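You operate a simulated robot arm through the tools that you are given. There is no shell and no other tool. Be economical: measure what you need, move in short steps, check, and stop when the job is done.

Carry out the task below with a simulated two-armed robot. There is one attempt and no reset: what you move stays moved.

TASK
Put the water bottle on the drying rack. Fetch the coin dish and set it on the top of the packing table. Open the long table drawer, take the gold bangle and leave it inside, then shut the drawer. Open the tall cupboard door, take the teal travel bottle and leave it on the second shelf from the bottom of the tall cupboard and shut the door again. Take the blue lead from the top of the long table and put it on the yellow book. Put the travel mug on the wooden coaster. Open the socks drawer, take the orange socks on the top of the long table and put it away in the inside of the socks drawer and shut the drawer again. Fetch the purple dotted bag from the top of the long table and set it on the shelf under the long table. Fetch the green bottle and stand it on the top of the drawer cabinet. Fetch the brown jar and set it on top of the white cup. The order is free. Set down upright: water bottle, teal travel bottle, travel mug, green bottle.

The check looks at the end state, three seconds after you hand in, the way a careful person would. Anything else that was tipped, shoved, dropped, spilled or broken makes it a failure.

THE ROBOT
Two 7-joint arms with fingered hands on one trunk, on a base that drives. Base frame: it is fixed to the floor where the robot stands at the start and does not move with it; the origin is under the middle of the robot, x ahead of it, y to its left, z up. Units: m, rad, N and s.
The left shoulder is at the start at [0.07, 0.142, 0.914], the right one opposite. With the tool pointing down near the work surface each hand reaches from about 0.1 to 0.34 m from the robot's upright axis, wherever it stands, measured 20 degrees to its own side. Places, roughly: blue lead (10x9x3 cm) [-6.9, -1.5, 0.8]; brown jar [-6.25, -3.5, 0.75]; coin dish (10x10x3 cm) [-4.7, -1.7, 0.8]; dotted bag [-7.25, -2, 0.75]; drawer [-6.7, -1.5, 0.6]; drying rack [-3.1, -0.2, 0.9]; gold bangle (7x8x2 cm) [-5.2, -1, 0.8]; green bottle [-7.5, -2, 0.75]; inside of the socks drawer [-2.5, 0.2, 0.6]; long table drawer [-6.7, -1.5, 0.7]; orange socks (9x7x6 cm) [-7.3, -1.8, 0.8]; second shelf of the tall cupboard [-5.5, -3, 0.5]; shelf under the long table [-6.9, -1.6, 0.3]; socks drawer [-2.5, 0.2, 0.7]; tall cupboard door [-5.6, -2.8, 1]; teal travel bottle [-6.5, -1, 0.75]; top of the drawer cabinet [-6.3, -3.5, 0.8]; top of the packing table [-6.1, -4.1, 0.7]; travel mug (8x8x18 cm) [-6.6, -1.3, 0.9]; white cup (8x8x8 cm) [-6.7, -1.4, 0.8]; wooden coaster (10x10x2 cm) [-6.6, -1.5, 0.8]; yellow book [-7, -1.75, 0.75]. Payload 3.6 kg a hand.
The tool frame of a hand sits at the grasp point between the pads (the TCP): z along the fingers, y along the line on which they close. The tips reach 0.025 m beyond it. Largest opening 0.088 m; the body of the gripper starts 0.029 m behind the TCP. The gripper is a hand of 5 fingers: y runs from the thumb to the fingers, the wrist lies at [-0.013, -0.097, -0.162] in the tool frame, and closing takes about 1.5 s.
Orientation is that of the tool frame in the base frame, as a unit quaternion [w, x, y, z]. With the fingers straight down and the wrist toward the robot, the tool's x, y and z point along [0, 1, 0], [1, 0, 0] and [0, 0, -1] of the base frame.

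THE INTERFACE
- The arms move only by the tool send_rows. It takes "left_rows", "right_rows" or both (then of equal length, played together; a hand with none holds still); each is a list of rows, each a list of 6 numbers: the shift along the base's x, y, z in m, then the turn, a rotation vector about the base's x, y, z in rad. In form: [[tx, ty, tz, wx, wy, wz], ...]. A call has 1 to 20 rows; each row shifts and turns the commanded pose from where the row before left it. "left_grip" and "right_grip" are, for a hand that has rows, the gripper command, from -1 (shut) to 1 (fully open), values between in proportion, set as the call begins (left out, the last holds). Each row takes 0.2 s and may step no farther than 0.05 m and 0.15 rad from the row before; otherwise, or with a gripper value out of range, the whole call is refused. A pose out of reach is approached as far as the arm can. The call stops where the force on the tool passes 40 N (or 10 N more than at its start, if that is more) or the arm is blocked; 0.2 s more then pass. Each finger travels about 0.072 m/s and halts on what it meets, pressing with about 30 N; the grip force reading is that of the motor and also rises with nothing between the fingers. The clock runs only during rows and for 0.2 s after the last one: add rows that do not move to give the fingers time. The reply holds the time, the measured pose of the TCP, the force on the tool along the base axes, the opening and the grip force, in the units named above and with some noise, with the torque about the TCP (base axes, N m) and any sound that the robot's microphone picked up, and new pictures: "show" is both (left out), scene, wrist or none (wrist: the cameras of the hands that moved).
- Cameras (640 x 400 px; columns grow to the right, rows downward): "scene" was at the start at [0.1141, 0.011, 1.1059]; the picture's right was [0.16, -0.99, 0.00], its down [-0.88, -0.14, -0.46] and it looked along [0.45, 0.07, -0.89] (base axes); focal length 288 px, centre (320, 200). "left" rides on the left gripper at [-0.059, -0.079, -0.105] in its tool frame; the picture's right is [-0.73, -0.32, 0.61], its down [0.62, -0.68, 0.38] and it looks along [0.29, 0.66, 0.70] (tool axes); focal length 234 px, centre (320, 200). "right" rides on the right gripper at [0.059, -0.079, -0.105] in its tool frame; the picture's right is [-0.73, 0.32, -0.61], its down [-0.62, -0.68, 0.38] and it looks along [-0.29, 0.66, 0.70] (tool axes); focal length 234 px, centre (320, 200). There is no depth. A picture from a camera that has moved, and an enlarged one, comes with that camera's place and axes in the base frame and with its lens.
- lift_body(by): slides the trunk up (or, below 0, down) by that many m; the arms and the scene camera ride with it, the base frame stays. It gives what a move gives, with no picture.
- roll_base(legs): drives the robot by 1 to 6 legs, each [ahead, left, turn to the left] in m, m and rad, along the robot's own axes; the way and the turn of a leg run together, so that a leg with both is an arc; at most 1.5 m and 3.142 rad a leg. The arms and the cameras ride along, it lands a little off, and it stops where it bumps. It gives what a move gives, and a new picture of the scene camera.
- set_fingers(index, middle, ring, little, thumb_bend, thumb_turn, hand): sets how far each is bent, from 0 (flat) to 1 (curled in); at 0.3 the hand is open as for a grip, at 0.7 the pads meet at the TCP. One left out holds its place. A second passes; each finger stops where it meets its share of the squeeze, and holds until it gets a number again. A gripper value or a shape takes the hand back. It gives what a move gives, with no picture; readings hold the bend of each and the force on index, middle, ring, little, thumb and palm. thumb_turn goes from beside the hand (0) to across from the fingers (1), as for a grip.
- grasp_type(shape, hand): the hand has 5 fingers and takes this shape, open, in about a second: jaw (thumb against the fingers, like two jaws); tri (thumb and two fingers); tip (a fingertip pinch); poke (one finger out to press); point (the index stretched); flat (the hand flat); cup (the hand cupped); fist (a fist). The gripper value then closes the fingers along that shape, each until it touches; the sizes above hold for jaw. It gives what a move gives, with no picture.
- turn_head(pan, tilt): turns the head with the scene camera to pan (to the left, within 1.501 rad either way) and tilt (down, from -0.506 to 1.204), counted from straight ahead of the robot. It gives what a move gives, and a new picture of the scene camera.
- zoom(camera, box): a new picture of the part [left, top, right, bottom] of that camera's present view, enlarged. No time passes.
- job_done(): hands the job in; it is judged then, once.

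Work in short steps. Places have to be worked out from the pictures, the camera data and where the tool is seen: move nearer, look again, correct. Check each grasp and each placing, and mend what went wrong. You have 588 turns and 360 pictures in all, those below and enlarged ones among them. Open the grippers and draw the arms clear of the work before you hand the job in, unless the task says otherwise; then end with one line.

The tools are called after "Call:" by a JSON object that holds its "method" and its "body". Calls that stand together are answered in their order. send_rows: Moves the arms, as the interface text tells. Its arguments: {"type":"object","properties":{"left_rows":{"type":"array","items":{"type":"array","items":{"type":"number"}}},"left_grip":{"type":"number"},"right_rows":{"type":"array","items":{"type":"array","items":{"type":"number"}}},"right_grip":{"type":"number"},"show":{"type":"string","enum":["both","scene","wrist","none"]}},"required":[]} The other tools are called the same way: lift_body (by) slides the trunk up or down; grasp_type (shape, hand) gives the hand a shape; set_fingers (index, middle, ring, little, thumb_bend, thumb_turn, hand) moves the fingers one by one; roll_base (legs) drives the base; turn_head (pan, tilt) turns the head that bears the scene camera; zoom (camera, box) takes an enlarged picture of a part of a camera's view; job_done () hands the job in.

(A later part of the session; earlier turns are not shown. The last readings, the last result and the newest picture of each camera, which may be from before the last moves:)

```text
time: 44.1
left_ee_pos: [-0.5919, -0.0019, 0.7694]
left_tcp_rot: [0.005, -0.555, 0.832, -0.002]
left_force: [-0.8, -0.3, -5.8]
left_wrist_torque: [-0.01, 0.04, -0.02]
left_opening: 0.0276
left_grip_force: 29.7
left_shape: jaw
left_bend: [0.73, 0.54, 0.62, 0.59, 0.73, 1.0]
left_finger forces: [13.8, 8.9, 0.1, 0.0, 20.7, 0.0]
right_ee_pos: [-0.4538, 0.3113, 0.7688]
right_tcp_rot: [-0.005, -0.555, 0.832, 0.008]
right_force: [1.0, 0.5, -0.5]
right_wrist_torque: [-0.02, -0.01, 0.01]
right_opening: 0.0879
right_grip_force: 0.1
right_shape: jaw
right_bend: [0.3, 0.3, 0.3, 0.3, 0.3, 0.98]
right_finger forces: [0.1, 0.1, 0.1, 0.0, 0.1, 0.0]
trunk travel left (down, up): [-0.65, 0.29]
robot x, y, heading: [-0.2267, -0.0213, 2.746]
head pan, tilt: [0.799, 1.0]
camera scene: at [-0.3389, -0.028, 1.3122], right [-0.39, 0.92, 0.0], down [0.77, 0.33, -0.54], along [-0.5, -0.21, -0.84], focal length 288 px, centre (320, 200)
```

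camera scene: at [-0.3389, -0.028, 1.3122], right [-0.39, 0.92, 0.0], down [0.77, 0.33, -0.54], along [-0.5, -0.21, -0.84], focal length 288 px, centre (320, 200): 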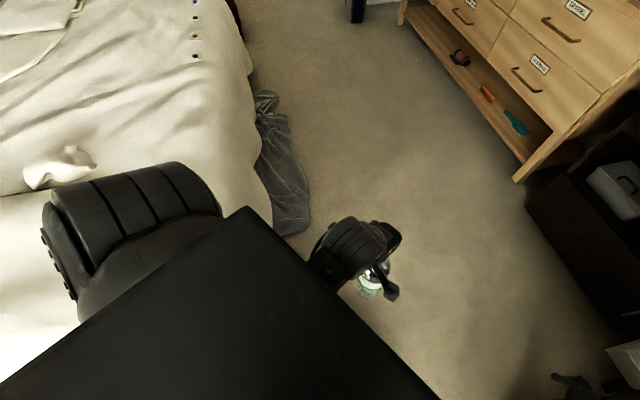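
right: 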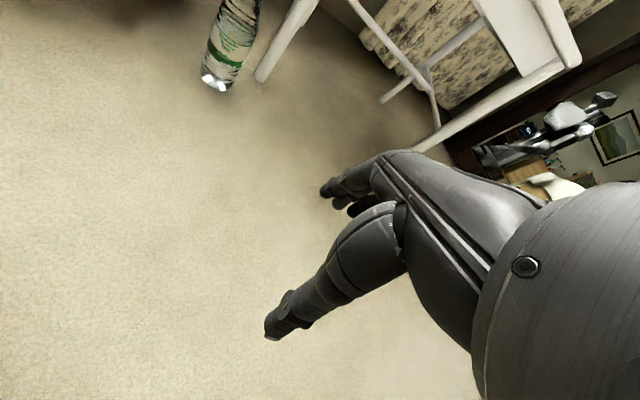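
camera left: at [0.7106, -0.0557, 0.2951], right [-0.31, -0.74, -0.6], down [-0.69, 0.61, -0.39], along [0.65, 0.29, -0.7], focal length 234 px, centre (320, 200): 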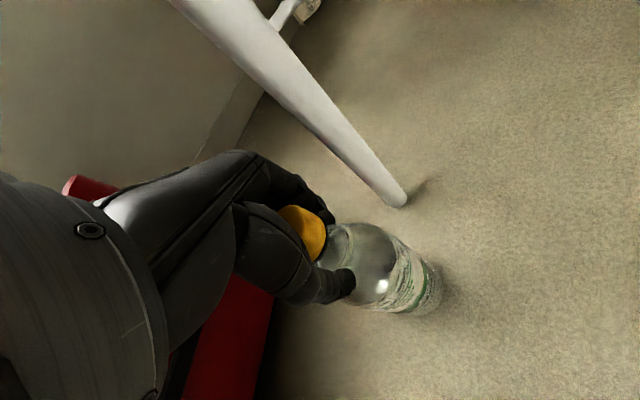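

The bed corner is at about (-0.45, -0.2) and the desk corner at (-0.51, 0.55); I must pass midway, y about 0.17. I raise the trunk and go through there.

Call:
{"method": "lift_body", "body": {"by": 0.2}}

Call:
{"method": "roll_base", "body": {"legs": [[-0.05, -0.2, 0], [0, 0, 0.39], [0.7, 0, 0], [0, 0, 0.6], [0.5, 0, 0]]}}

```text
time: 46.3
left_ee_pos: [-0.5928, -0.0002, 0.9682]
left_tcp_rot: [0.005, -0.555, 0.832, -0.002]
left_force: [-0.4, 0.0, -5.3]
left_wrist_torque: [0.02, 0.03, 0.01]
left_opening: 0.0278
left_grip_force: 30.1
left_shape: jaw
left_bend: [0.73, 0.54, 0.62, 0.59, 0.73, 1.0]
left_finger forces: [13.6, 8.8, 0.1, 0.1, 20.7, 0.1]
right_ee_pos: [-0.4547, 0.3123, 0.9696]
right_tcp_rot: [-0.005, -0.556, 0.831, 0.008]
right_force: [0.0, -0.4, -0.8]
right_wrist_torque: [-0.02, 0.01, -0.01]
right_opening: 0.0878
right_grip_force: 0.2
right_shape: jaw
right_bend: [0.3, 0.3, 0.3, 0.3, 0.3, 0.98]
right_finger forces: [0.0, 0.0, 0.0, 0.1, 0.0, 0.0]
trunk travel left (down, up): [-0.85, 0.09]
robot x, y, heading: [-0.2283, -0.0207, 2.745]
head pan, tilt: [0.799, 1.0]
```

```text
time: 56.8
left_ee_pos: [-1.4307, -0.4212, 0.9686]
left_tcp_rot: [-0.006, 0.887, -0.461, -0.001]
left_force: [0.3, -0.7, -5.5]
left_wrist_torque: [-0.01, 0.04, 0.0]
left_opening: 0.0277
left_grip_force: 30.3
left_shape: jaw
left_bend: [0.73, 0.54, 0.62, 0.59, 0.74, 1.0]
left_finger forces: [14.0, 8.5, 0.0, 0.1, 20.3, 0.0]
right_ee_pos: [-1.6217, -0.1399, 0.9699]
right_tcp_rot: [0.009, 0.888, -0.46, -0.004]
right_force: [0.2, -1.0, -0.1]
right_wrist_torque: [0.0, 0.02, -0.02]
right_opening: 0.0877
right_grip_force: 0.1
right_shape: jaw
right_bend: [0.3, 0.3, 0.3, 0.3, 0.3, 0.98]
right_finger forces: [0.1, 0.0, 0.0, 0.1, 0.0, 0.0]
trunk travel left (down, up): [-0.85, 0.09]
robot x, y, heading: [-1.219, -0.1274, -2.532]
head pan, tilt: [0.799, 1.0]
camera scene: at [-1.272, -0.2232, 1.5122], right [-0.99, 0.16, 0.0], down [0.13, 0.83, -0.54], along [-0.09, -0.53, -0.84], focal length 288 px, centre (320, 200)
```

scene: 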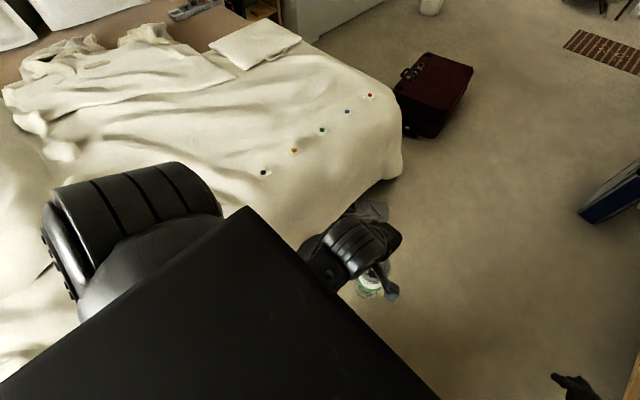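

Through. I drive on to in front of the dresser's left end and turn to face it.

Call:
{"method": "roll_base", "body": {"legs": [[0, 0, -0.125], [1.33, 0, 0], [0, 0, -1.4]]}}

Call:
{"method": "turn_head", "body": {"pan": 0, "tilt": 0.7}}

```text
time: 67.4
left_ee_pos: [-2.6869, -0.5582, 0.9688]
left_tcp_rot: [0.004, -0.328, 0.945, -0.002]
left_force: [0.0, -0.2, -5.5]
left_wrist_torque: [0.05, 0.01, 0.02]
left_opening: 0.0272
left_grip_force: 29.9
left_shape: jaw
left_bend: [0.73, 0.54, 0.62, 0.59, 0.74, 1.0]
left_finger forces: [14.2, 7.9, 0.0, 0.0, 19.9, 0.0]
right_ee_pos: [-2.4165, -0.3518, 0.9682]
right_tcp_rot: [-0.003, -0.33, 0.944, 0.009]
right_force: [0.0, 0.5, -1.1]
right_wrist_torque: [0.01, 0.0, 0.02]
right_opening: 0.0878
right_grip_force: 0.1
right_shape: jaw
right_bend: [0.3, 0.3, 0.3, 0.3, 0.3, 0.98]
right_finger forces: [0.1, 0.0, 0.1, 0.0, 0.0, 0.0]
trunk travel left (down, up): [-0.85, 0.09]
robot x, y, heading: [-2.3796, -0.7505, 2.239]
head pan, tilt: [0.799, 1.0]
camera scene: at [-2.4789, -0.7037, 1.5122], right [0.1, 0.99, 0.0], down [0.84, -0.09, -0.54], along [-0.54, 0.05, -0.84], focal length 288 px, centre (320, 200)
```

scene: 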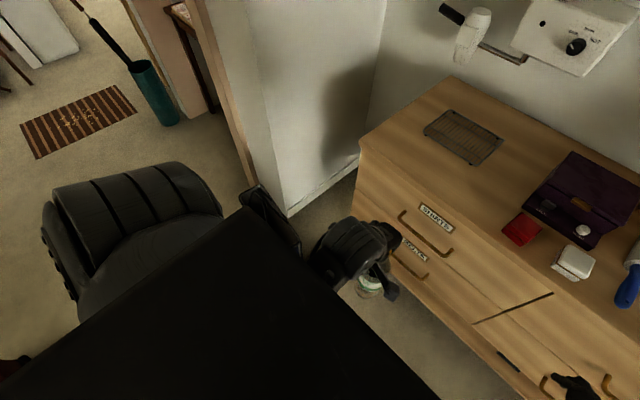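

```text
time: 68.5
left_ee_pos: [-2.686, -0.5582, 0.9696]
left_tcp_rot: [0.005, -0.329, 0.944, -0.003]
left_force: [0.2, 0.6, -4.7]
left_wrist_torque: [0.06, 0.01, 0.03]
left_opening: 0.0273
left_grip_force: 29.8
left_shape: jaw
left_bend: [0.73, 0.54, 0.62, 0.59, 0.74, 1.0]
left_finger forces: [14.1, 8.1, 0.0, 0.1, 19.9, 0.0]
right_ee_pos: [-2.4157, -0.3511, 0.9682]
right_tcp_rot: [-0.003, -0.331, 0.944, 0.009]
right_force: [0.4, 0.5, 0.7]
right_wrist_torque: [0.01, 0.0, -0.02]
right_opening: 0.088
right_grip_force: 0.0
right_shape: jaw
right_bend: [0.3, 0.3, 0.3, 0.3, 0.3, 0.98]
right_finger forces: [0.0, 0.0, 0.1, 0.0, 0.0, 0.0]
trunk travel left (down, up): [-0.85, 0.09]
robot x, y, heading: [-2.38, -0.7515, 2.237]
head pan, tilt: [0.0, 0.7]
camera scene: at [-2.4624, -0.6442, 1.5355], right [0.78, 0.62, 0.0], down [0.4, -0.51, -0.76], along [-0.47, 0.6, -0.64], focal length 288 px, centre (320, 200)
```

scene: 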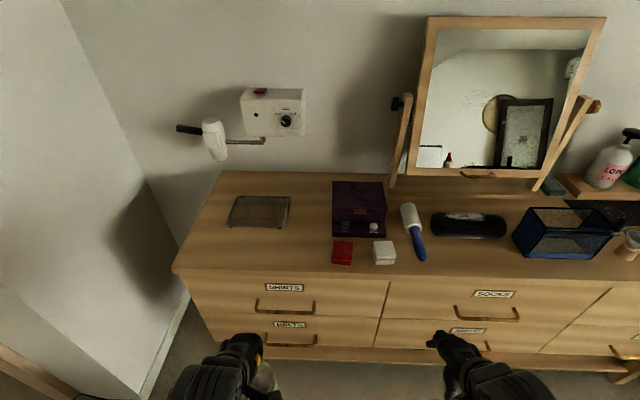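

Rack centre about (-3.085, -0.19, 0.86): 0.88 ahead and 0.21 left of the robot. I raise both hands, then drive closer.

Call:
{"method": "send_rows", "body": {"left_rows": [[0, 0, 0.04, 0, 0, 0], [0, 0, 0.04, 0, 0, 0], [0, 0, 0.04, 0, 0, 0], [0, 0, 0.04, 0, 0, 0]], "right_rows": [[0, 0, 0.04, 0, 0, 0], [0, 0, 0.04, 0, 0, 0], [0, 0, 0.04, 0, 0, 0], [0, 0, 0.04, 0, 0, 0]], "show": "none"}}

Call:
{"method": "roll_base", "body": {"legs": [[0.3, 0.08, 0]]}}

```text
time: 69.0
left_ee_pos: [-2.715, -0.5852, 0.9847]
left_tcp_rot: [-0.098, -0.285, 0.953, -0.029]
left_force: [-0.8, 0.5, -4.9]
left_wrist_torque: [0.07, 0.03, -0.02]
left_opening: 0.0261
left_grip_force: 30.2
left_shape: jaw
left_bend: [0.73, 0.56, 0.62, 0.59, 0.75, 1.0]
left_finger forces: [14.7, 7.3, 0.0, 0.0, 18.3, 0.1]
left hand out of reach, approached as far as the arm can: row 1, 2
right_ee_pos: [-2.4281, -0.3365, 0.9973]
right_tcp_rot: [-0.005, -0.334, 0.942, 0.009]
right_force: [-1.2, -0.8, 0.2]
right_wrist_torque: [-0.04, -0.01, -0.01]
right_opening: 0.0877
right_grip_force: 0.0
right_shape: jaw
right_bend: [0.3, 0.3, 0.3, 0.3, 0.3, 0.98]
right_finger forces: [0.1, 0.1, 0.0, 0.0, 0.1, 0.0]
right hand out of reach, approached as far as the arm can: row 1, 2
trunk travel left (down, up): [-0.85, 0.09]
robot x, y, heading: [-2.3795, -0.7513, 2.24]
head pan, tilt: [0.0, 0.7]
stopped in row 2 (left hand): the arm was blocked; the commanded pose is now the measured one
```

```text
time: 71.1
left_ee_pos: [-2.9634, -0.407, 0.9869]
left_tcp_rot: [-0.099, -0.288, 0.952, -0.027]
left_force: [2.1, -3.4, -1.3]
left_wrist_torque: [-0.3, -0.24, -0.02]
left_opening: 0.0254
left_grip_force: 30.3
left_shape: jaw
left_bend: [0.74, 0.57, 0.63, 0.59, 0.76, 1.0]
left_finger forces: [12.4, 7.5, 2.6, 0.1, 25.5, 0.0]
right_ee_pos: [-2.6776, -0.1562, 0.9993]
right_tcp_rot: [-0.005, -0.336, 0.942, 0.011]
right_force: [0.3, -0.4, 0.4]
right_wrist_torque: [0.01, 0.02, 0.02]
right_opening: 0.0878
right_grip_force: 0.1
right_shape: jaw
right_bend: [0.3, 0.3, 0.3, 0.3, 0.3, 0.98]
right_finger forces: [0.0, 0.1, 0.0, 0.0, 0.1, 0.0]
trunk travel left (down, up): [-0.85, 0.09]
robot x, y, heading: [-2.6269, -0.5697, 2.24]
head pan, tilt: [0.0, 0.7]
camera scene: at [-2.71, -0.4623, 1.5358], right [0.78, 0.62, 0.0], down [0.4, -0.5, -0.77], along [-0.48, 0.6, -0.64], focal length 288 px, centre (320, 200)
```

scene: 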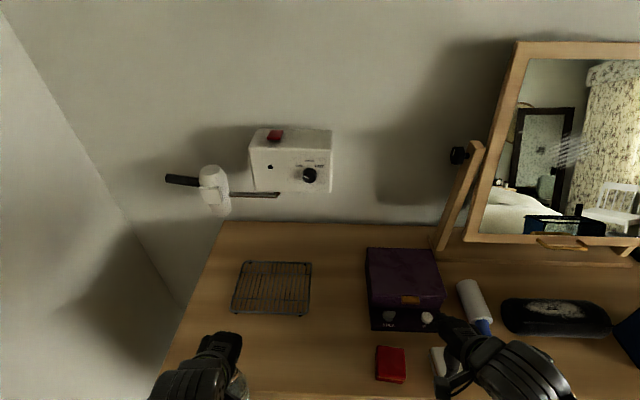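

The arms were too folded to rise, and the bottle now touches the dresser front. I back off and inspect the grip.

Call:
{"method": "roll_base", "body": {"legs": [[-0.25, 0, 0]]}}

Call:
{"method": "send_rows", "body": {"left_rows": [[0, 0, 0, 0, 0, 0]], "show": "wrist"}}

```text
time: 72.9
left_ee_pos: [-2.811, -0.596, 0.987]
left_tcp_rot: [-0.098, -0.284, 0.953, -0.027]
left_force: [-0.8, 0.1, -5.1]
left_wrist_torque: [0.01, -0.01, 0.02]
left_opening: 0.0248
left_grip_force: 30.5
left_shape: jaw
left_bend: [0.74, 0.57, 0.72, 0.59, 0.76, 1.0]
left_finger forces: [13.8, 7.3, 0.0, 0.0, 19.6, 0.1]
right_ee_pos: [-2.5234, -0.3473, 0.9985]
right_tcp_rot: [-0.005, -0.334, 0.942, 0.011]
right_force: [0.4, -0.4, 0.1]
right_wrist_torque: [-0.01, 0.03, -0.01]
right_opening: 0.0881
right_grip_force: 0.1
right_shape: jaw
right_bend: [0.3, 0.3, 0.3, 0.3, 0.3, 0.98]
right_finger forces: [0.0, 0.1, 0.1, 0.0, 0.0, 0.0]
trunk travel left (down, up): [-0.85, 0.09]
robot x, y, heading: [-2.4739, -0.7587, 2.24]
head pan, tilt: [0.0, 0.7]
camera scene: at [-2.5578, -0.6532, 1.5354], right [0.79, 0.62, 0.0], down [0.4, -0.51, -0.76], along [-0.47, 0.6, -0.65], focal length 288 px, centre (320, 200)
```

scene: 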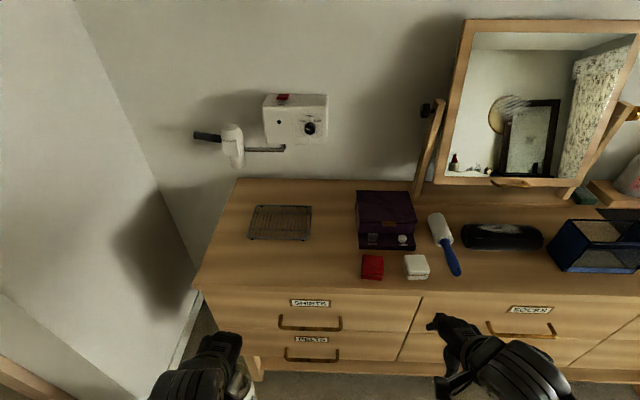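

```text
time: 73.3
left_ee_pos: [-2.8095, -0.5968, 0.9857]
left_tcp_rot: [-0.098, -0.284, 0.953, -0.028]
left_force: [-0.3, 0.1, -5.3]
left_wrist_torque: [0.02, 0.02, -0.02]
left_opening: 0.0248
left_grip_force: 29.9
left_shape: jaw
left_bend: [0.74, 0.57, 0.72, 0.59, 0.76, 1.0]
left_finger forces: [13.7, 7.3, 0.0, 0.0, 19.7, 0.0]
right_ee_pos: [-2.5237, -0.3481, 0.9993]
right_tcp_rot: [-0.004, -0.334, 0.943, 0.01]
right_force: [-0.1, 0.5, 0.0]
right_wrist_torque: [0.0, 0.01, -0.02]
right_opening: 0.0878
right_grip_force: 0.1
right_shape: jaw
right_bend: [0.3, 0.3, 0.3, 0.3, 0.3, 0.98]
right_finger forces: [0.0, 0.0, 0.0, 0.0, 0.1, 0.0]
trunk travel left (down, up): [-0.85, 0.09]
robot x, y, heading: [-2.4773, -0.7607, 2.242]
head pan, tilt: [0.0, 0.7]
camera left: at [-2.6993, -0.6199, 1.0759], right [0.67, 0.05, -0.74], down [-0.2, -0.95, -0.25], along [-0.72, 0.32, -0.62], focal length 234 px, centre (320, 200)
```

left: 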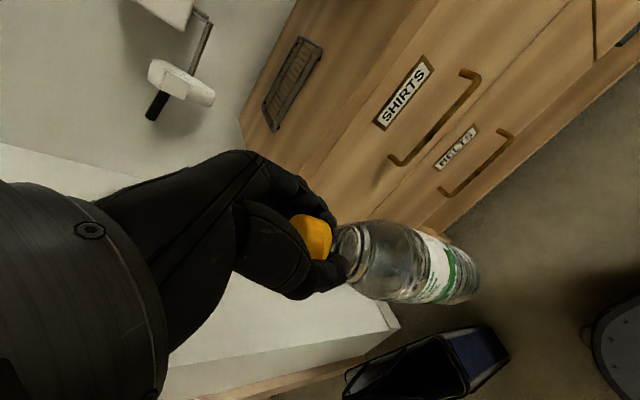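

Bottle still held but the hand got tilted. I restore the orientation while extending the arm forward (still short of the dresser), then raise.

Call:
{"method": "send_rows", "body": {"left_rows": [[-0.025, 0.031, 0, 0.059, -0.083, 0.046], [-0.025, 0.031, 0, 0.059, -0.083, 0.046], [-0.02, 0.025, 0.01, 0, 0, 0], [0, 0, 0.04, 0, 0, 0], [0, 0, 0.04, 0, 0, 0], [0, 0, 0.04, 0, 0, 0]], "show": "wrist"}}

```text
time: 73.8
left_ee_pos: [-2.8754, -0.5941, 0.9751]
left_tcp_rot: [-0.129, -0.281, 0.95, -0.049]
left_force: [-0.2, -0.6, -5.6]
left_wrist_torque: [0.01, -0.04, 0.03]
left_opening: 0.0253
left_grip_force: 30.0
left_shape: jaw
left_bend: [0.74, 0.57, 0.72, 0.59, 0.77, 1.0]
left_finger forces: [14.2, 7.4, 0.1, 0.0, 20.0, 0.0]
left hand out of reach, approached as far as the arm can: row 2
right_ee_pos: [-2.5256, -0.3469, 0.9984]
right_tcp_rot: [-0.003, -0.333, 0.943, 0.01]
right_force: [-0.8, 0.4, 0.4]
right_wrist_torque: [0.01, -0.02, 0.01]
right_opening: 0.0881
right_grip_force: 0.1
right_shape: jaw
right_bend: [0.3, 0.3, 0.3, 0.3, 0.3, 0.98]
right_finger forces: [0.0, 0.0, 0.0, 0.0, 0.0, 0.1]
trunk travel left (down, up): [-0.85, 0.09]
robot x, y, heading: [-2.4756, -0.7637, 2.238]
head pan, tilt: [0.0, 0.7]
stopped in row 2 (left hand): the arm was blocked; the commanded pose is now the measured one
camera left: at [-2.7599, -0.6123, 1.0602], right [0.63, 0.01, -0.78], down [-0.21, -0.96, -0.19], along [-0.75, 0.28, -0.6], focal length 234 px, centre (320, 200)
```

left: 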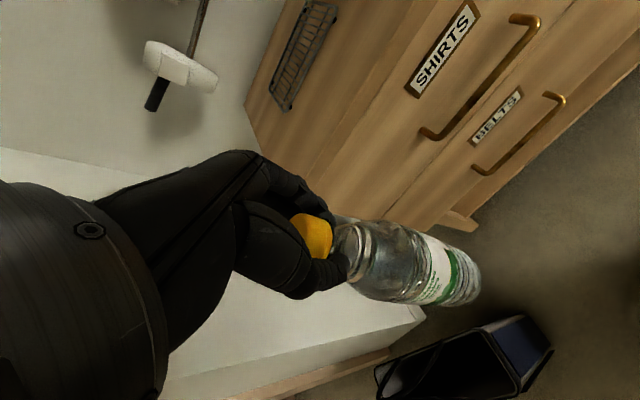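

The arm runs into its limits there. I lower it a bit, shift toward the centre line and restore the down orientation.

Call:
{"method": "send_rows", "body": {"left_rows": [[0.016, 0.013, -0.03, 0, 0, 0], [0.016, 0.013, -0.03, 0.045, -0.053, 0.023], [0.016, 0.013, -0.02, 0.045, -0.053, 0.023], [0, 0, -0.02, 0.045, -0.053, 0.023], [0, 0, 0, 0.045, -0.053, 0.023]], "show": "none"}}

```text
time: 75.0
left_ee_pos: [-2.8267, -0.5591, 0.8753]
left_tcp_rot: [-0.009, -0.326, 0.945, 0.001]
left_force: [-1.2, -1.1, -5.6]
left_wrist_torque: [0.02, 0.04, -0.03]
left_opening: 0.0246
left_grip_force: 30.1
left_shape: jaw
left_bend: [0.74, 0.57, 0.72, 0.59, 0.77, 1.0]
left_finger forces: [12.9, 9.0, 0.0, 0.1, 20.0, 0.0]
right_ee_pos: [-2.5221, -0.3475, 0.999]
right_tcp_rot: [-0.005, -0.334, 0.942, 0.011]
right_force: [0.3, 0.9, 0.1]
right_wrist_torque: [-0.05, -0.02, -0.01]
right_opening: 0.0876
right_grip_force: 0.0
right_shape: jaw
right_bend: [0.3, 0.3, 0.3, 0.3, 0.3, 0.98]
right_finger forces: [0.1, 0.0, 0.0, 0.1, 0.0, 0.0]
trunk travel left (down, up): [-0.85, 0.09]
robot x, y, heading: [-2.4737, -0.7625, 2.237]
head pan, tilt: [0.0, 0.7]
```

Orientation restored. I back the base 0.15 for room, then extend the arm forward and up.

Call:
{"method": "roll_base", "body": {"legs": [[-0.15, 0, 0]]}}

Call:
{"method": "send_rows", "body": {"left_rows": [[-0.025, 0.031, 0, 0, 0, 0], [-0.025, 0.031, 0, 0, 0, 0], [-0.025, 0.031, 0, 0, 0, 0], [-0.025, 0.031, 0.01, 0, 0, 0], [0, 0, 0.04, 0, 0, 0], [0, 0, 0.04, 0, 0, 0], [0, 0, 0.04, 0, 0, 0], [0, 0, 0.04, 0, 0, 0], [0, 0, 0.04, 0, 0, 0], [0, 0, 0.04, 0, 0, 0]], "show": "scene"}}

```text
time: 76.4
left_ee_pos: [-2.7365, -0.6759, 0.875]
left_tcp_rot: [-0.009, -0.326, 0.945, -0.001]
left_force: [-0.1, 0.2, -4.4]
left_wrist_torque: [0.01, 0.05, -0.02]
left_opening: 0.0253
left_grip_force: 30.1
left_shape: jaw
left_bend: [0.74, 0.57, 0.72, 0.59, 0.77, 1.0]
left_finger forces: [12.9, 8.9, 0.1, 0.0, 20.2, 0.1]
right_ee_pos: [-2.4321, -0.4613, 0.9984]
right_tcp_rot: [-0.004, -0.336, 0.942, 0.011]
right_force: [0.2, 1.0, 0.5]
right_wrist_torque: [0.0, 0.01, 0.01]
right_opening: 0.088
right_grip_force: 0.0
right_shape: jaw
right_bend: [0.3, 0.3, 0.3, 0.3, 0.3, 0.98]
right_finger forces: [0.0, 0.1, 0.0, 0.0, 0.0, 0.0]
trunk travel left (down, up): [-0.85, 0.09]
robot x, y, heading: [-2.3825, -0.8745, 2.245]
head pan, tilt: [0.0, 0.7]
camera scene: at [-2.4669, -0.7684, 1.5353], right [0.78, 0.62, 0.0], down [0.4, -0.51, -0.76], along [-0.47, 0.6, -0.65], focal length 288 px, centre (320, 200)
```

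scene: 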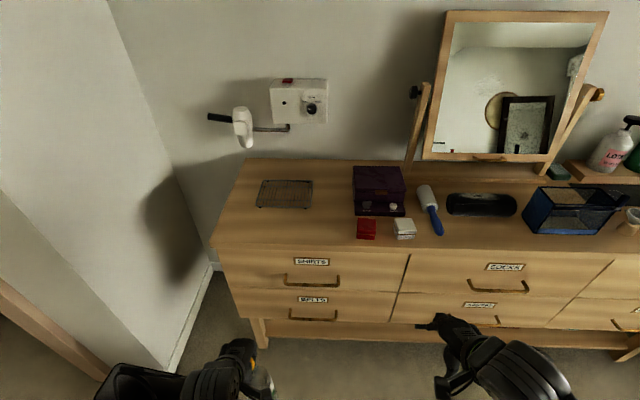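

```text
time: 78.1
left_ee_pos: [-2.9031, -0.6067, 0.9876]
left_tcp_rot: [-0.098, -0.35, 0.931, -0.04]
left_force: [-1.4, -2.1, -5.2]
left_wrist_torque: [-0.08, 0.02, 0.01]
left_opening: 0.025
left_grip_force: 29.9
left_shape: jaw
left_bend: [0.74, 0.56, 0.72, 0.59, 0.78, 1.0]
left_finger forces: [12.9, 8.9, 0.1, 0.0, 20.8, 0.0]
left hand out of reach, approached as far as the arm can: row 7, 8
right_ee_pos: [-2.4349, -0.4649, 0.9998]
right_tcp_rot: [-0.002, -0.335, 0.942, 0.011]
right_force: [-0.1, -0.3, -0.1]
right_wrist_torque: [0.01, -0.04, 0.02]
right_opening: 0.0877
right_grip_force: 0.0
right_shape: jaw
right_bend: [0.3, 0.3, 0.3, 0.3, 0.3, 0.98]
right_finger forces: [0.0, 0.0, 0.0, 0.0, 0.1, 0.1]
trunk travel left (down, up): [-0.85, 0.09]
robot x, y, heading: [-2.3823, -0.8754, 2.241]
head pan, tilt: [0.0, 0.7]
stopped in row 8 (left hand): the arm was blocked; the commanded pose is now the measured one
camera scene: at [-2.4691, -0.7718, 1.5354], right [0.78, 0.62, 0.0], down [0.4, -0.5, -0.76], along [-0.47, 0.6, -0.65], focal length 288 px, centre (320, 200)
```

scene: 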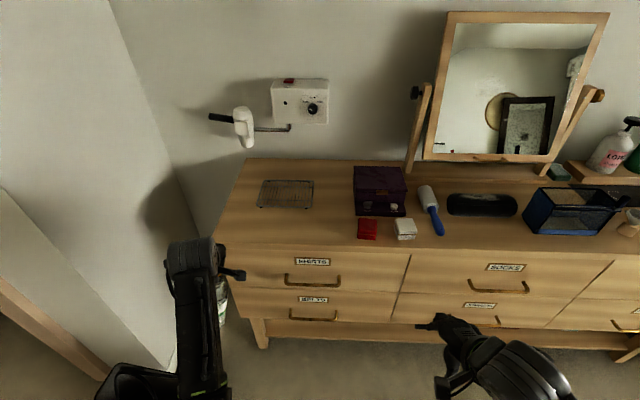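

Tool-down grips can't go this high relative to the shoulder. I'll hand the bottle over to the right hand in a side grasp; first I bring the left hand level in front of the chest.

Call:
{"method": "send_rows", "body": {"left_rows": [[0.0364, 0, -0.018, 0.028, -0.032, -0.01], [0.0364, 0, -0.018, 0.028, -0.032, -0.01], [0.0364, 0, -0.018, 0.028, -0.032, -0.01], [0.0364, 0, -0.018, 0.028, -0.032, -0.01], [0.0364, 0, -0.018, 0.028, -0.032, -0.01]], "show": "none"}}

Call:
{"method": "turn_head", "body": {"pan": 0.0, "tilt": 1.05}}

```text
time: 79.4
left_ee_pos: [-2.7602, -0.6331, 0.8906]
left_tcp_rot: [-0.065, -0.317, 0.946, -0.016]
left_force: [-0.7, -0.2, -5.4]
left_wrist_torque: [-0.03, 0.03, 0.0]
left_opening: 0.0249
left_grip_force: 29.9
left_shape: jaw
left_bend: [0.74, 0.57, 0.72, 0.59, 0.78, 0.99]
left_finger forces: [13.6, 8.6, 0.0, 0.0, 20.3, 0.0]
right_ee_pos: [-2.431, -0.4629, 0.9985]
right_tcp_rot: [-0.006, -0.335, 0.942, 0.011]
right_force: [0.8, 0.0, -0.5]
right_wrist_torque: [0.02, 0.0, 0.01]
right_opening: 0.0883
right_grip_force: 0.1
right_shape: jaw
right_bend: [0.3, 0.3, 0.3, 0.3, 0.3, 0.98]
right_finger forces: [0.0, 0.0, 0.0, 0.0, 0.1, 0.1]
trunk travel left (down, up): [-0.85, 0.09]
robot x, y, heading: [-2.3794, -0.876, 2.238]
head pan, tilt: [0.0, 0.7]
stopped in row 5 (left hand): the arm was blocked; the commanded pose is now the measured one
```

```text
time: 80.2
left_ee_pos: [-2.7603, -0.6336, 0.8907]
left_tcp_rot: [-0.064, -0.317, 0.946, -0.015]
left_force: [1.1, -0.4, -5.5]
left_wrist_torque: [0.04, -0.04, 0.0]
left_opening: 0.025
left_grip_force: 30.2
left_shape: jaw
left_bend: [0.74, 0.57, 0.72, 0.59, 0.78, 0.99]
left_finger forces: [14.2, 8.6, 0.2, 0.0, 20.7, 0.0]
right_ee_pos: [-2.4317, -0.4647, 0.999]
right_tcp_rot: [-0.004, -0.335, 0.942, 0.011]
right_force: [0.0, 0.3, 0.2]
right_wrist_torque: [0.03, 0.0, -0.01]
right_opening: 0.0879
right_grip_force: 0.1
right_shape: jaw
right_bend: [0.3, 0.3, 0.3, 0.3, 0.3, 0.98]
right_finger forces: [0.0, 0.0, 0.0, 0.1, 0.0, 0.0]
trunk travel left (down, up): [-0.85, 0.09]
robot x, y, heading: [-2.3853, -0.8774, 2.239]
head pan, tilt: [0.0, 1.051]
camera scene: at [-2.4544, -0.785, 1.5088], right [0.78, 0.62, 0.0], down [0.54, -0.68, -0.5], along [-0.31, 0.39, -0.87], focal length 288 px, centre (320, 200)
```

scene: 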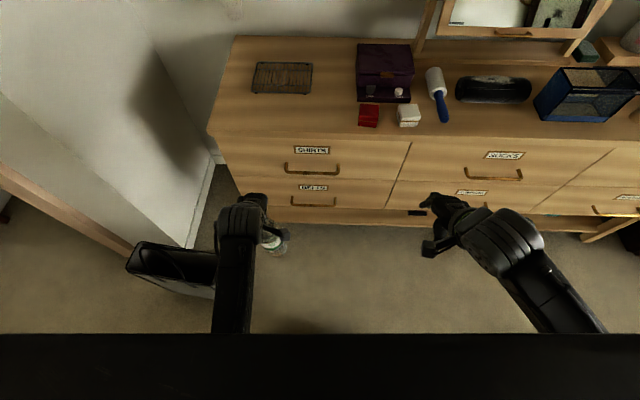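

I lower the left hand a little and finish levelling it.

Call:
{"method": "send_rows", "body": {"left_rows": [[0, 0, -0.035, 0, 0, 0], [0, 0, -0.035, 0.035, -0.055, 0.012], [0.01, 0.01, -0.01, 0.035, -0.055, 0.012]], "show": "wrist"}}

```text
time: 81.0
left_ee_pos: [-2.7491, -0.6196, 0.8115]
left_tcp_rot: [0.001, -0.33, 0.944, 0.0]
left_force: [0.4, 1.2, -4.3]
left_wrist_torque: [0.0, 0.05, 0.0]
left_opening: 0.0247
left_grip_force: 30.5
left_shape: jaw
left_bend: [0.74, 0.57, 0.72, 0.59, 0.78, 1.0]
left_finger forces: [12.7, 9.5, 0.0, 0.1, 18.5, 0.0]
right_ee_pos: [-2.4305, -0.4636, 0.9985]
right_tcp_rot: [-0.005, -0.335, 0.942, 0.012]
right_force: [0.7, -0.2, 0.1]
right_wrist_torque: [-0.01, 0.0, 0.0]
right_opening: 0.0878
right_grip_force: 0.0
right_shape: jaw
right_bend: [0.3, 0.3, 0.3, 0.3, 0.3, 0.98]
right_finger forces: [0.0, 0.0, 0.0, 0.1, 0.0, 0.1]
trunk travel left (down, up): [-0.85, 0.09]
robot x, y, heading: [-2.3796, -0.8759, 2.241]
head pan, tilt: [0.0, 1.051]
camera left: at [-2.6534, -0.6449, 0.916], right [0.77, 0.2, -0.61], down [-0.06, -0.92, -0.38], along [-0.64, 0.33, -0.7], focal length 234 px, centre (320, 200)
```

left: 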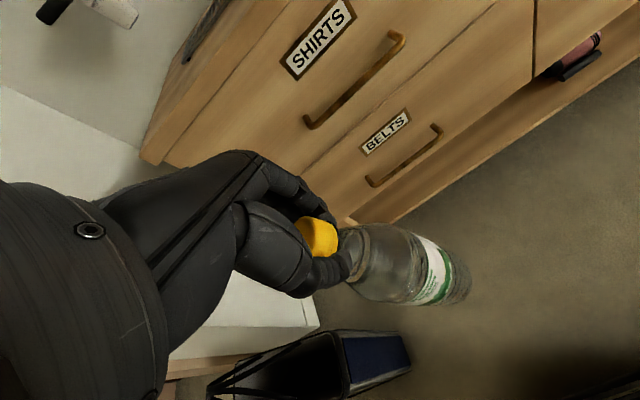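

Bottle leans about 10° sideways in the hand. I roll the hand to bring it vertical and check from the head camera.

Call:
{"method": "send_rows", "body": {"left_rows": [[0, 0, 0, -0.046, 0.059, 0], [0, 0, 0, -0.046, 0.059, 0]], "show": "none"}}

Call:
{"method": "zoom", "body": {"camera": "scene", "box": [200, 180, 360, 280]}}

Call:
{"method": "zoom", "body": {"camera": "left", "box": [160, 100, 560, 350]}}

```text
time: 81.6
left_ee_pos: [-2.7585, -0.6278, 0.8096]
left_tcp_rot: [-0.083, -0.327, 0.941, -0.028]
left_force: [-0.6, -0.5, -5.5]
left_wrist_torque: [-0.05, 0.01, 0.02]
left_opening: 0.0247
left_grip_force: 29.9
left_shape: jaw
left_bend: [0.74, 0.57, 0.72, 0.59, 0.78, 1.0]
left_finger forces: [12.5, 9.4, 0.0, 0.0, 18.6, 0.1]
right_ee_pos: [-2.432, -0.4632, 1.0]
right_tcp_rot: [-0.004, -0.334, 0.942, 0.012]
right_force: [-0.2, 0.5, -0.6]
right_wrist_torque: [0.0, -0.03, -0.02]
right_opening: 0.0879
right_grip_force: 0.1
right_shape: jaw
right_bend: [0.3, 0.3, 0.3, 0.3, 0.3, 0.98]
right_finger forces: [0.0, 0.0, 0.1, 0.0, 0.0, 0.1]
trunk travel left (down, up): [-0.85, 0.09]
robot x, y, heading: [-2.3794, -0.8758, 2.241]
head pan, tilt: [0.0, 1.051]
```

```text
4.00 times, centred on (280, 230) of scene
camera zoom: at [-2.4541, -0.7846, 1.5087], right [0.78, 0.62, 0.0], down [0.54, -0.68, -0.5], along [-0.31, 0.39, -0.87], focal length 1151 px, centre (480, 80)
```

zoom: 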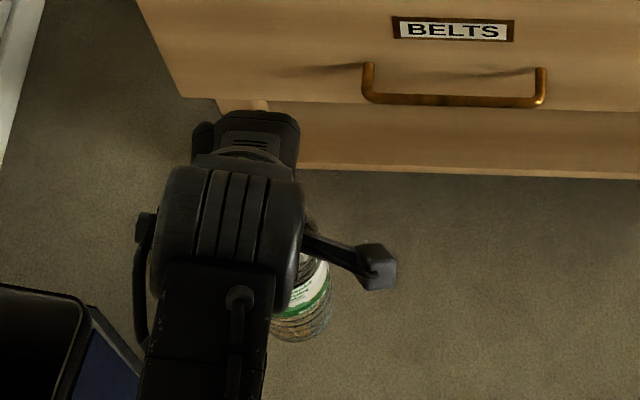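

```text
1.60 times, centred on (360, 225) of left
camera zoom: at [-2.6494, -0.6421, 0.9025], right [0.68, 0.13, -0.72], down [-0.11, -0.96, -0.27], along [-0.73, 0.27, -0.63], focal length 375 px, centre (256, 160)
```

zoom: 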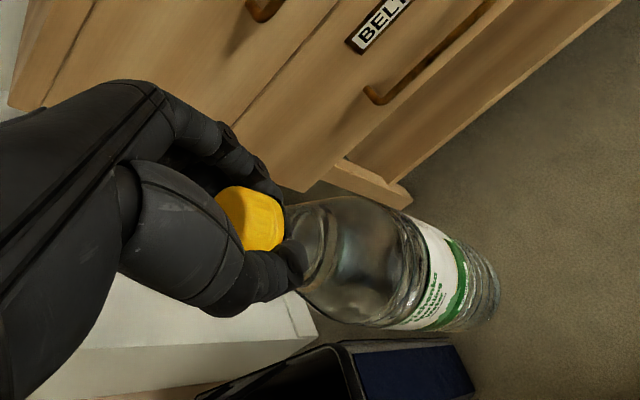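

Bottle is now practically vertical, axis near (-2.739, -0.63). I roll the right hand 90° into a side-grasp pose while lowering it, still off to the right.

Call:
{"method": "send_rows", "body": {"right_rows": [[0, 0, -0.027, -0.0887, 0.112, 0], [0, 0, -0.027, -0.0887, 0.112, 0], [0, 0, -0.027, -0.0887, 0.112, 0], [0, 0, -0.027, -0.0887, 0.112, 0], [0, 0, -0.027, -0.0887, 0.112, 0], [0, 0, -0.027, -0.0887, 0.112, 0], [0, 0, -0.027, -0.0887, 0.112, 0], [0, 0, -0.027, -0.0887, 0.112, 0], [0, 0, -0.027, -0.0887, 0.112, 0], [0, 0, -0.027, -0.0887, 0.112, 0], [0, 0, -0.027, -0.0887, 0.112, 0]], "show": "scene"}}

```text
time: 84.0
left_ee_pos: [-2.7566, -0.6293, 0.8097]
left_tcp_rot: [-0.081, -0.326, 0.941, -0.026]
left_force: [-0.7, -0.5, -4.3]
left_wrist_torque: [0.05, -0.03, 0.01]
left_opening: 0.0248
left_grip_force: 30.0
left_shape: jaw
left_bend: [0.74, 0.57, 0.72, 0.59, 0.78, 1.0]
left_finger forces: [12.7, 8.9, 0.5, 0.1, 18.7, 0.0]
right_ee_pos: [-2.4422, -0.4954, 0.7766]
right_tcp_rot: [-0.656, -0.236, 0.684, -0.212]
right_force: [-0.4, -0.6, 0.0]
right_wrist_torque: [0.02, 0.0, -0.01]
right_opening: 0.0879
right_grip_force: 0.0
right_shape: jaw
right_bend: [0.3, 0.3, 0.3, 0.3, 0.3, 0.98]
right_finger forces: [0.0, 0.0, 0.0, 0.0, 0.0, 0.0]
right hand out of reach, approached as far as the arm can: row 10, 11
trunk travel left (down, up): [-0.85, 0.09]
robot x, y, heading: [-2.3844, -0.8771, 2.242]
head pan, tilt: [0.0, 1.051]
camera scene: at [-2.4518, -0.7893, 1.5092], right [0.78, 0.62, 0.0], down [0.54, -0.68, -0.5], along [-0.31, 0.39, -0.87], focal length 288 px, centre (320, 200)
```

scene: 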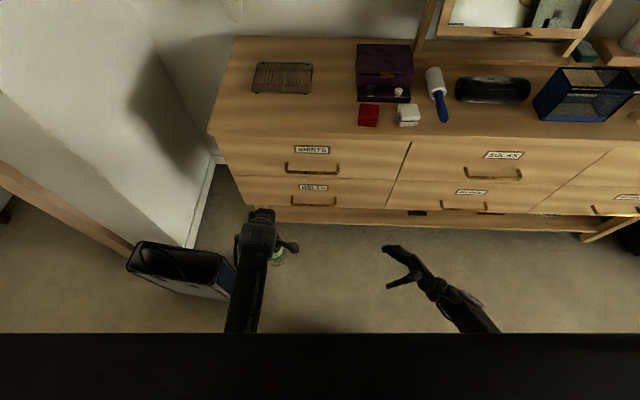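

The right hand is now side-on. I bring it next to the bottle at mid-body height.

Call:
{"method": "send_rows", "body": {"right_rows": [[-0.036, -0.0114, -0.0128, 0, 0, 0], [-0.036, -0.0114, -0.0128, 0, 0, 0], [-0.036, -0.0114, -0.0128, 0, 0, 0], [-0.036, -0.0114, -0.0128, 0, 0, 0], [-0.036, -0.0114, -0.0128, 0, 0, 0], [-0.036, -0.0114, -0.0128, 0, 0, 0]], "show": "both"}}

```text
time: 85.4
left_ee_pos: [-2.7582, -0.6272, 0.8088]
left_tcp_rot: [-0.081, -0.327, 0.941, -0.027]
left_force: [-0.2, 0.3, -6.2]
left_wrist_torque: [0.02, -0.03, -0.01]
left_opening: 0.0245
left_grip_force: 30.4
left_shape: jaw
left_bend: [0.74, 0.57, 0.72, 0.59, 0.78, 1.0]
left_finger forces: [12.6, 9.1, 0.4, 0.1, 18.4, 0.0]
right_ee_pos: [-2.6401, -0.5748, 0.7706]
right_tcp_rot: [-0.655, -0.235, 0.686, -0.213]
right_force: [-0.2, 0.5, -0.3]
right_wrist_torque: [0.01, 0.02, -0.02]
right_opening: 0.0881
right_grip_force: 0.1
right_shape: jaw
right_bend: [0.3, 0.3, 0.3, 0.3, 0.3, 0.98]
right_finger forces: [0.1, 0.1, 0.0, 0.0, 0.1, 0.0]
right hand out of reach, approached as far as the arm can: row 2, 3, 4, 5, 6
trunk travel left (down, up): [-0.85, 0.09]
robot x, y, heading: [-2.3844, -0.8785, 2.236]
head pan, tilt: [0.0, 1.051]
camera scene: at [-2.4548, -0.7857, 1.5087], right [0.78, 0.62, 0.0], down [0.54, -0.68, -0.5], along [-0.31, 0.39, -0.87], focal length 288 px, centre (320, 200)
camera right: at [-2.5099, -0.5776, 0.8339], right [0.31, 0.65, -0.69], down [0.12, -0.75, -0.65], along [-0.94, 0.12, -0.32], focal length 234 px, centre (320, 200)
```

scene: 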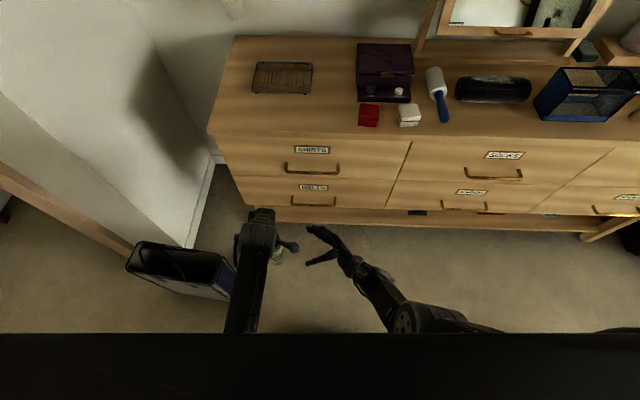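
right: 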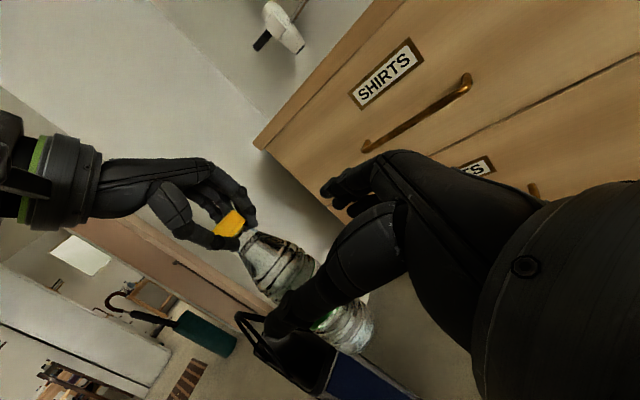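

The right hand can't go below 0.77 in this pose, so instead I raise the bottle by 0.07.

Call:
{"method": "send_rows", "body": {"left_rows": [[0, 0, 0.035, 0, 0, 0], [0, 0, 0.035, 0, 0, 0]], "show": "none"}}

Call:
{"method": "zoom", "body": {"camera": "right", "box": [160, 130, 480, 330]}}

Call:
{"method": "zoom", "body": {"camera": "scene", "box": [220, 200, 380, 300]}}

```text
time: 86.0
left_ee_pos: [-2.767, -0.6333, 0.8801]
left_tcp_rot: [-0.097, -0.324, 0.941, -0.029]
left_force: [0.5, 0.4, -3.9]
left_wrist_torque: [0.05, 0.0, 0.0]
left_opening: 0.0245
left_grip_force: 30.6
left_shape: jaw
left_bend: [0.74, 0.57, 0.72, 0.59, 0.78, 1.0]
left_finger forces: [12.9, 9.0, 0.4, 0.0, 18.4, 0.0]
right_ee_pos: [-2.6398, -0.5747, 0.7705]
right_tcp_rot: [-0.655, -0.235, 0.686, -0.214]
right_force: [-0.2, 0.1, -0.5]
right_wrist_torque: [-0.02, 0.01, 0.01]
right_opening: 0.088
right_grip_force: 0.0
right_shape: jaw
right_bend: [0.3, 0.3, 0.3, 0.3, 0.3, 0.98]
right_finger forces: [0.0, 0.0, 0.1, 0.0, 0.0, 0.0]
trunk travel left (down, up): [-0.85, 0.09]
robot x, y, heading: [-2.384, -0.8756, 2.241]
head pan, tilt: [0.0, 1.051]
```

```text
2.00 times, centred on (320, 230) of right
camera zoom: at [-2.5092, -0.5774, 0.8339], right [0.31, 0.65, -0.69], down [0.12, -0.75, -0.65], along [-0.94, 0.12, -0.31], focal length 468 px, centre (320, 140)
```

zoom: 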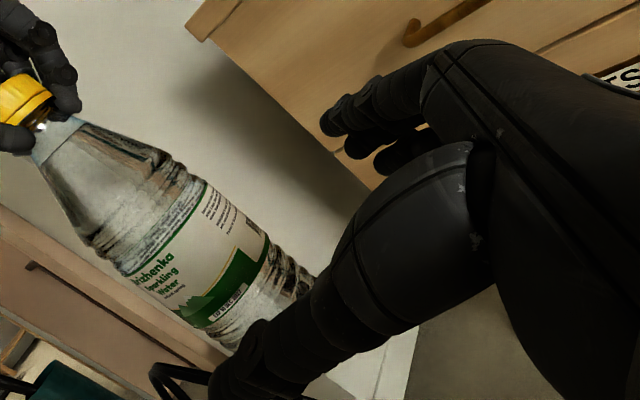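

```text
4.00 times, centred on (300, 250) of scene
camera zoom: at [-2.454, -0.7854, 1.5087], right [0.78, 0.62, 0.0], down [0.54, -0.68, -0.5], along [-0.31, 0.39, -0.87], focal length 1151 px, centre (400, 0)
```

zoom: 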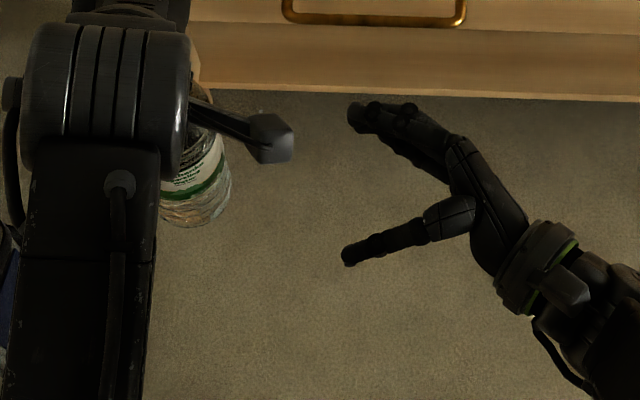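

Bottle axis at mid-height is near (-2.757, -0.643). I shift the right hand 2 cm forward, then slide left around the bottle.

Call:
{"method": "send_rows", "body": {"right_rows": [[-0.012, 0.015, 0, 0, 0, 0], [-0.0262, -0.0208, 0, 0, 0, 0], [-0.0262, -0.0208, 0, 0, 0, 0]], "show": "both"}}

```text
time: 86.8
left_ee_pos: [-2.7667, -0.6326, 0.8766]
left_tcp_rot: [-0.097, -0.321, 0.942, -0.031]
left_force: [-0.5, 0.2, -5.4]
left_wrist_torque: [0.02, 0.04, 0.0]
left_opening: 0.0245
left_grip_force: 29.8
left_shape: jaw
left_bend: [0.74, 0.57, 0.72, 0.59, 0.78, 1.0]
left_finger forces: [12.8, 9.1, 0.5, 0.0, 18.3, 0.0]
right_ee_pos: [-2.7061, -0.6004, 0.788]
right_tcp_rot: [-0.655, -0.235, 0.685, -0.214]
right_force: [1.0, 0.4, 0.1]
right_wrist_torque: [-0.01, 0.03, -0.01]
right_opening: 0.0879
right_grip_force: 0.1
right_shape: jaw
right_bend: [0.3, 0.3, 0.3, 0.3, 0.3, 0.98]
right_finger forces: [0.0, 0.1, 0.0, 0.0, 0.0, 0.0]
right hand out of reach, approached as far as the arm can: row 1, 2, 3
trunk travel left (down, up): [-0.85, 0.09]
robot x, y, heading: [-2.3829, -0.8795, 2.241]
head pan, tilt: [0.0, 1.051]
camera scene: at [-2.4553, -0.7841, 1.5086], right [0.78, 0.62, 0.0], down [0.54, -0.68, -0.5], along [-0.31, 0.39, -0.87], focal length 288 px, centre (320, 200)
camera right: at [-2.5754, -0.6032, 0.8516], right [0.31, 0.65, -0.69], down [0.12, -0.75, -0.65], along [-0.94, 0.12, -0.32], focal length 234 px, centre (320, 200)
```

scene: 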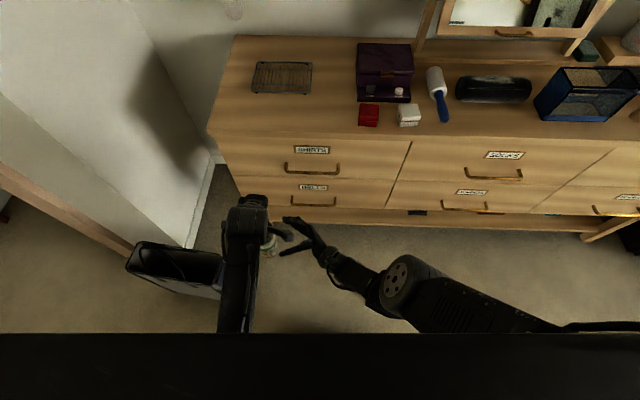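
right: 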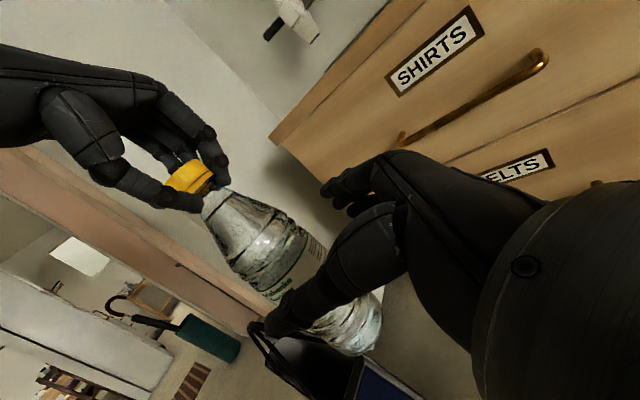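

The commanded pose ran below reach; I raise the right command back into reach and raise the left hand a bit more.

Call:
{"method": "send_rows", "body": {"right_rows": [[0, 0, 0.045, 0, 0, 0], [0, 0, 0.045, 0, 0, 0], [0, 0, 0.045, 0, 0, 0], [0, 0, 0.03, 0, 0, 0]], "left_rows": [[0, 0, 0.01, 0, 0, 0], [0, 0, 0.01, 0, 0, 0], [0, 0, 0.01, 0, 0, 0], [0, 0, 0, 0, 0, 0]], "show": "none"}}

```text
time: 87.8
left_ee_pos: [-2.7663, -0.6379, 0.9058]
left_tcp_rot: [-0.103, -0.32, 0.941, -0.035]
left_force: [-2.8, -1.1, -4.5]
left_wrist_torque: [0.0, 0.09, 0.02]
left_opening: 0.0245
left_grip_force: 30.4
left_shape: jaw
left_bend: [0.74, 0.56, 0.72, 0.59, 0.78, 0.99]
left_finger forces: [10.9, 10.5, 0.0, 0.1, 17.9, 0.0]
right_ee_pos: [-2.7778, -0.57, 0.8377]
right_tcp_rot: [-0.656, -0.235, 0.685, -0.213]
right_force: [1.7, 2.7, -0.7]
right_wrist_torque: [0.01, -0.01, 0.11]
right_opening: 0.088
right_grip_force: 0.1
right_shape: jaw
right_bend: [0.3, 0.3, 0.3, 0.3, 0.27, 0.98]
right_finger forces: [0.1, 0.0, 0.0, 0.0, 2.7, 0.0]
right hand out of reach, approached as far as the arm can: row 1, 2, 3, 4
trunk travel left (down, up): [-0.85, 0.09]
robot x, y, heading: [-2.383, -0.8769, 2.239]
head pan, tilt: [0.0, 1.051]
```

The right thumb touches the bottle since the hand slid too far forward. I move it back toward the robot and down.

Call:
{"method": "send_rows", "body": {"right_rows": [[0.022, -0.0275, 0, 0, 0, 0], [0.022, -0.0275, 0, 0, 0, 0]], "show": "wrist"}}

```text
time: 88.4
left_ee_pos: [-2.7667, -0.6366, 0.9065]
left_tcp_rot: [-0.104, -0.32, 0.941, -0.035]
left_force: [-1.0, 0.9, -5.0]
left_wrist_torque: [-0.01, -0.01, 0.0]
left_opening: 0.0243
left_grip_force: 30.2
left_shape: jaw
left_bend: [0.74, 0.56, 0.64, 0.59, 0.78, 1.0]
left_finger forces: [12.7, 9.1, 0.8, 0.0, 18.4, 0.0]
right_ee_pos: [-2.7472, -0.5952, 0.8111]
right_tcp_rot: [-0.653, -0.241, 0.691, -0.197]
right_force: [0.4, 0.0, 0.0]
right_wrist_torque: [0.0, -0.01, -0.03]
right_opening: 0.0879
right_grip_force: 0.0
right_shape: jaw
right_bend: [0.3, 0.3, 0.3, 0.3, 0.3, 0.97]
right_finger forces: [0.0, 0.1, 0.1, 0.0, 0.1, 0.1]
right hand out of reach, approached as far as the arm can: row 1, 2
trunk travel left (down, up): [-0.85, 0.09]
robot x, y, heading: [-2.3866, -0.881, 2.245]
head pan, tilt: [0.0, 1.051]
camera right: at [-2.6158, -0.602, 0.8739], right [0.32, 0.67, -0.67], down [0.11, -0.73, -0.68], along [-0.94, 0.14, -0.31], focal length 234 px, centre (320, 200)
```

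right: 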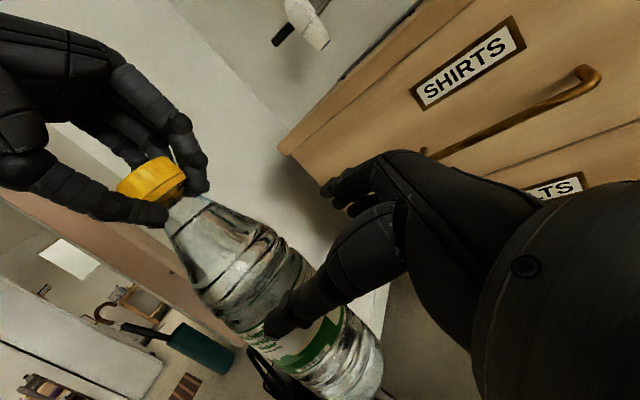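

Need about 3.5 cm back and 4 cm left still. I do it in small steps and read the pose.

Call:
{"method": "send_rows", "body": {"right_rows": [[0.0217, -0.0275, 0, 0, 0, 0], [-0.0157, -0.0124, 0, 0, 0, 0], [-0.0157, -0.0124, 0, 0, 0, 0]], "show": "wrist"}}

```text
time: 89.1
left_ee_pos: [-2.769, -0.6385, 0.9049]
left_tcp_rot: [-0.105, -0.321, 0.94, -0.037]
left_force: [0.6, 0.3, -4.6]
left_wrist_torque: [0.1, -0.04, -0.03]
left_opening: 0.0245
left_grip_force: 30.1
left_shape: jaw
left_bend: [0.74, 0.56, 0.64, 0.59, 0.78, 1.0]
left_finger forces: [14.1, 8.9, 2.1, 0.1, 18.5, 0.0]
right_ee_pos: [-2.7409, -0.5299, 0.8182]
right_tcp_rot: [-0.632, -0.279, 0.712, -0.126]
right_force: [0.2, 0.1, -1.0]
right_wrist_torque: [0.01, 0.02, 0.01]
right_opening: 0.0881
right_grip_force: 0.1
right_shape: jaw
right_bend: [0.3, 0.3, 0.3, 0.3, 0.3, 0.97]
right_finger forces: [0.0, 0.0, 0.0, 0.0, 0.1, 0.0]
right hand out of reach, approached as far as the arm can: row 1, 2, 3
trunk travel left (down, up): [-0.85, 0.09]
robot x, y, heading: [-2.3797, -0.8726, 2.247]
head pan, tilt: [0.0, 1.051]
stopped in row 3 (right hand): the arm was blocked; the commanded pose is now the measured one
camera right: at [-2.6107, -0.5515, 0.8792], right [0.36, 0.76, -0.55], down [0.09, -0.61, -0.79], along [-0.93, 0.23, -0.29], focal length 234 px, centre (320, 200)
```

right: 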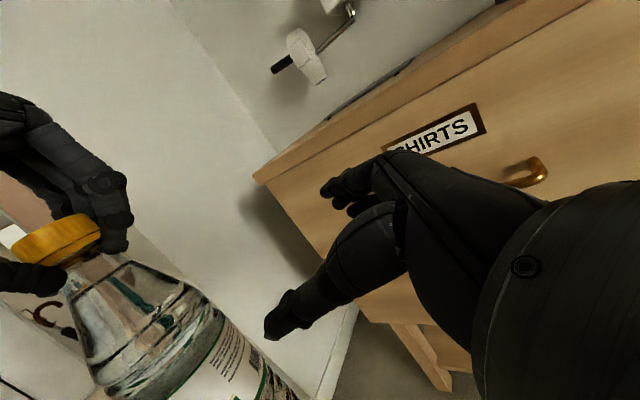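

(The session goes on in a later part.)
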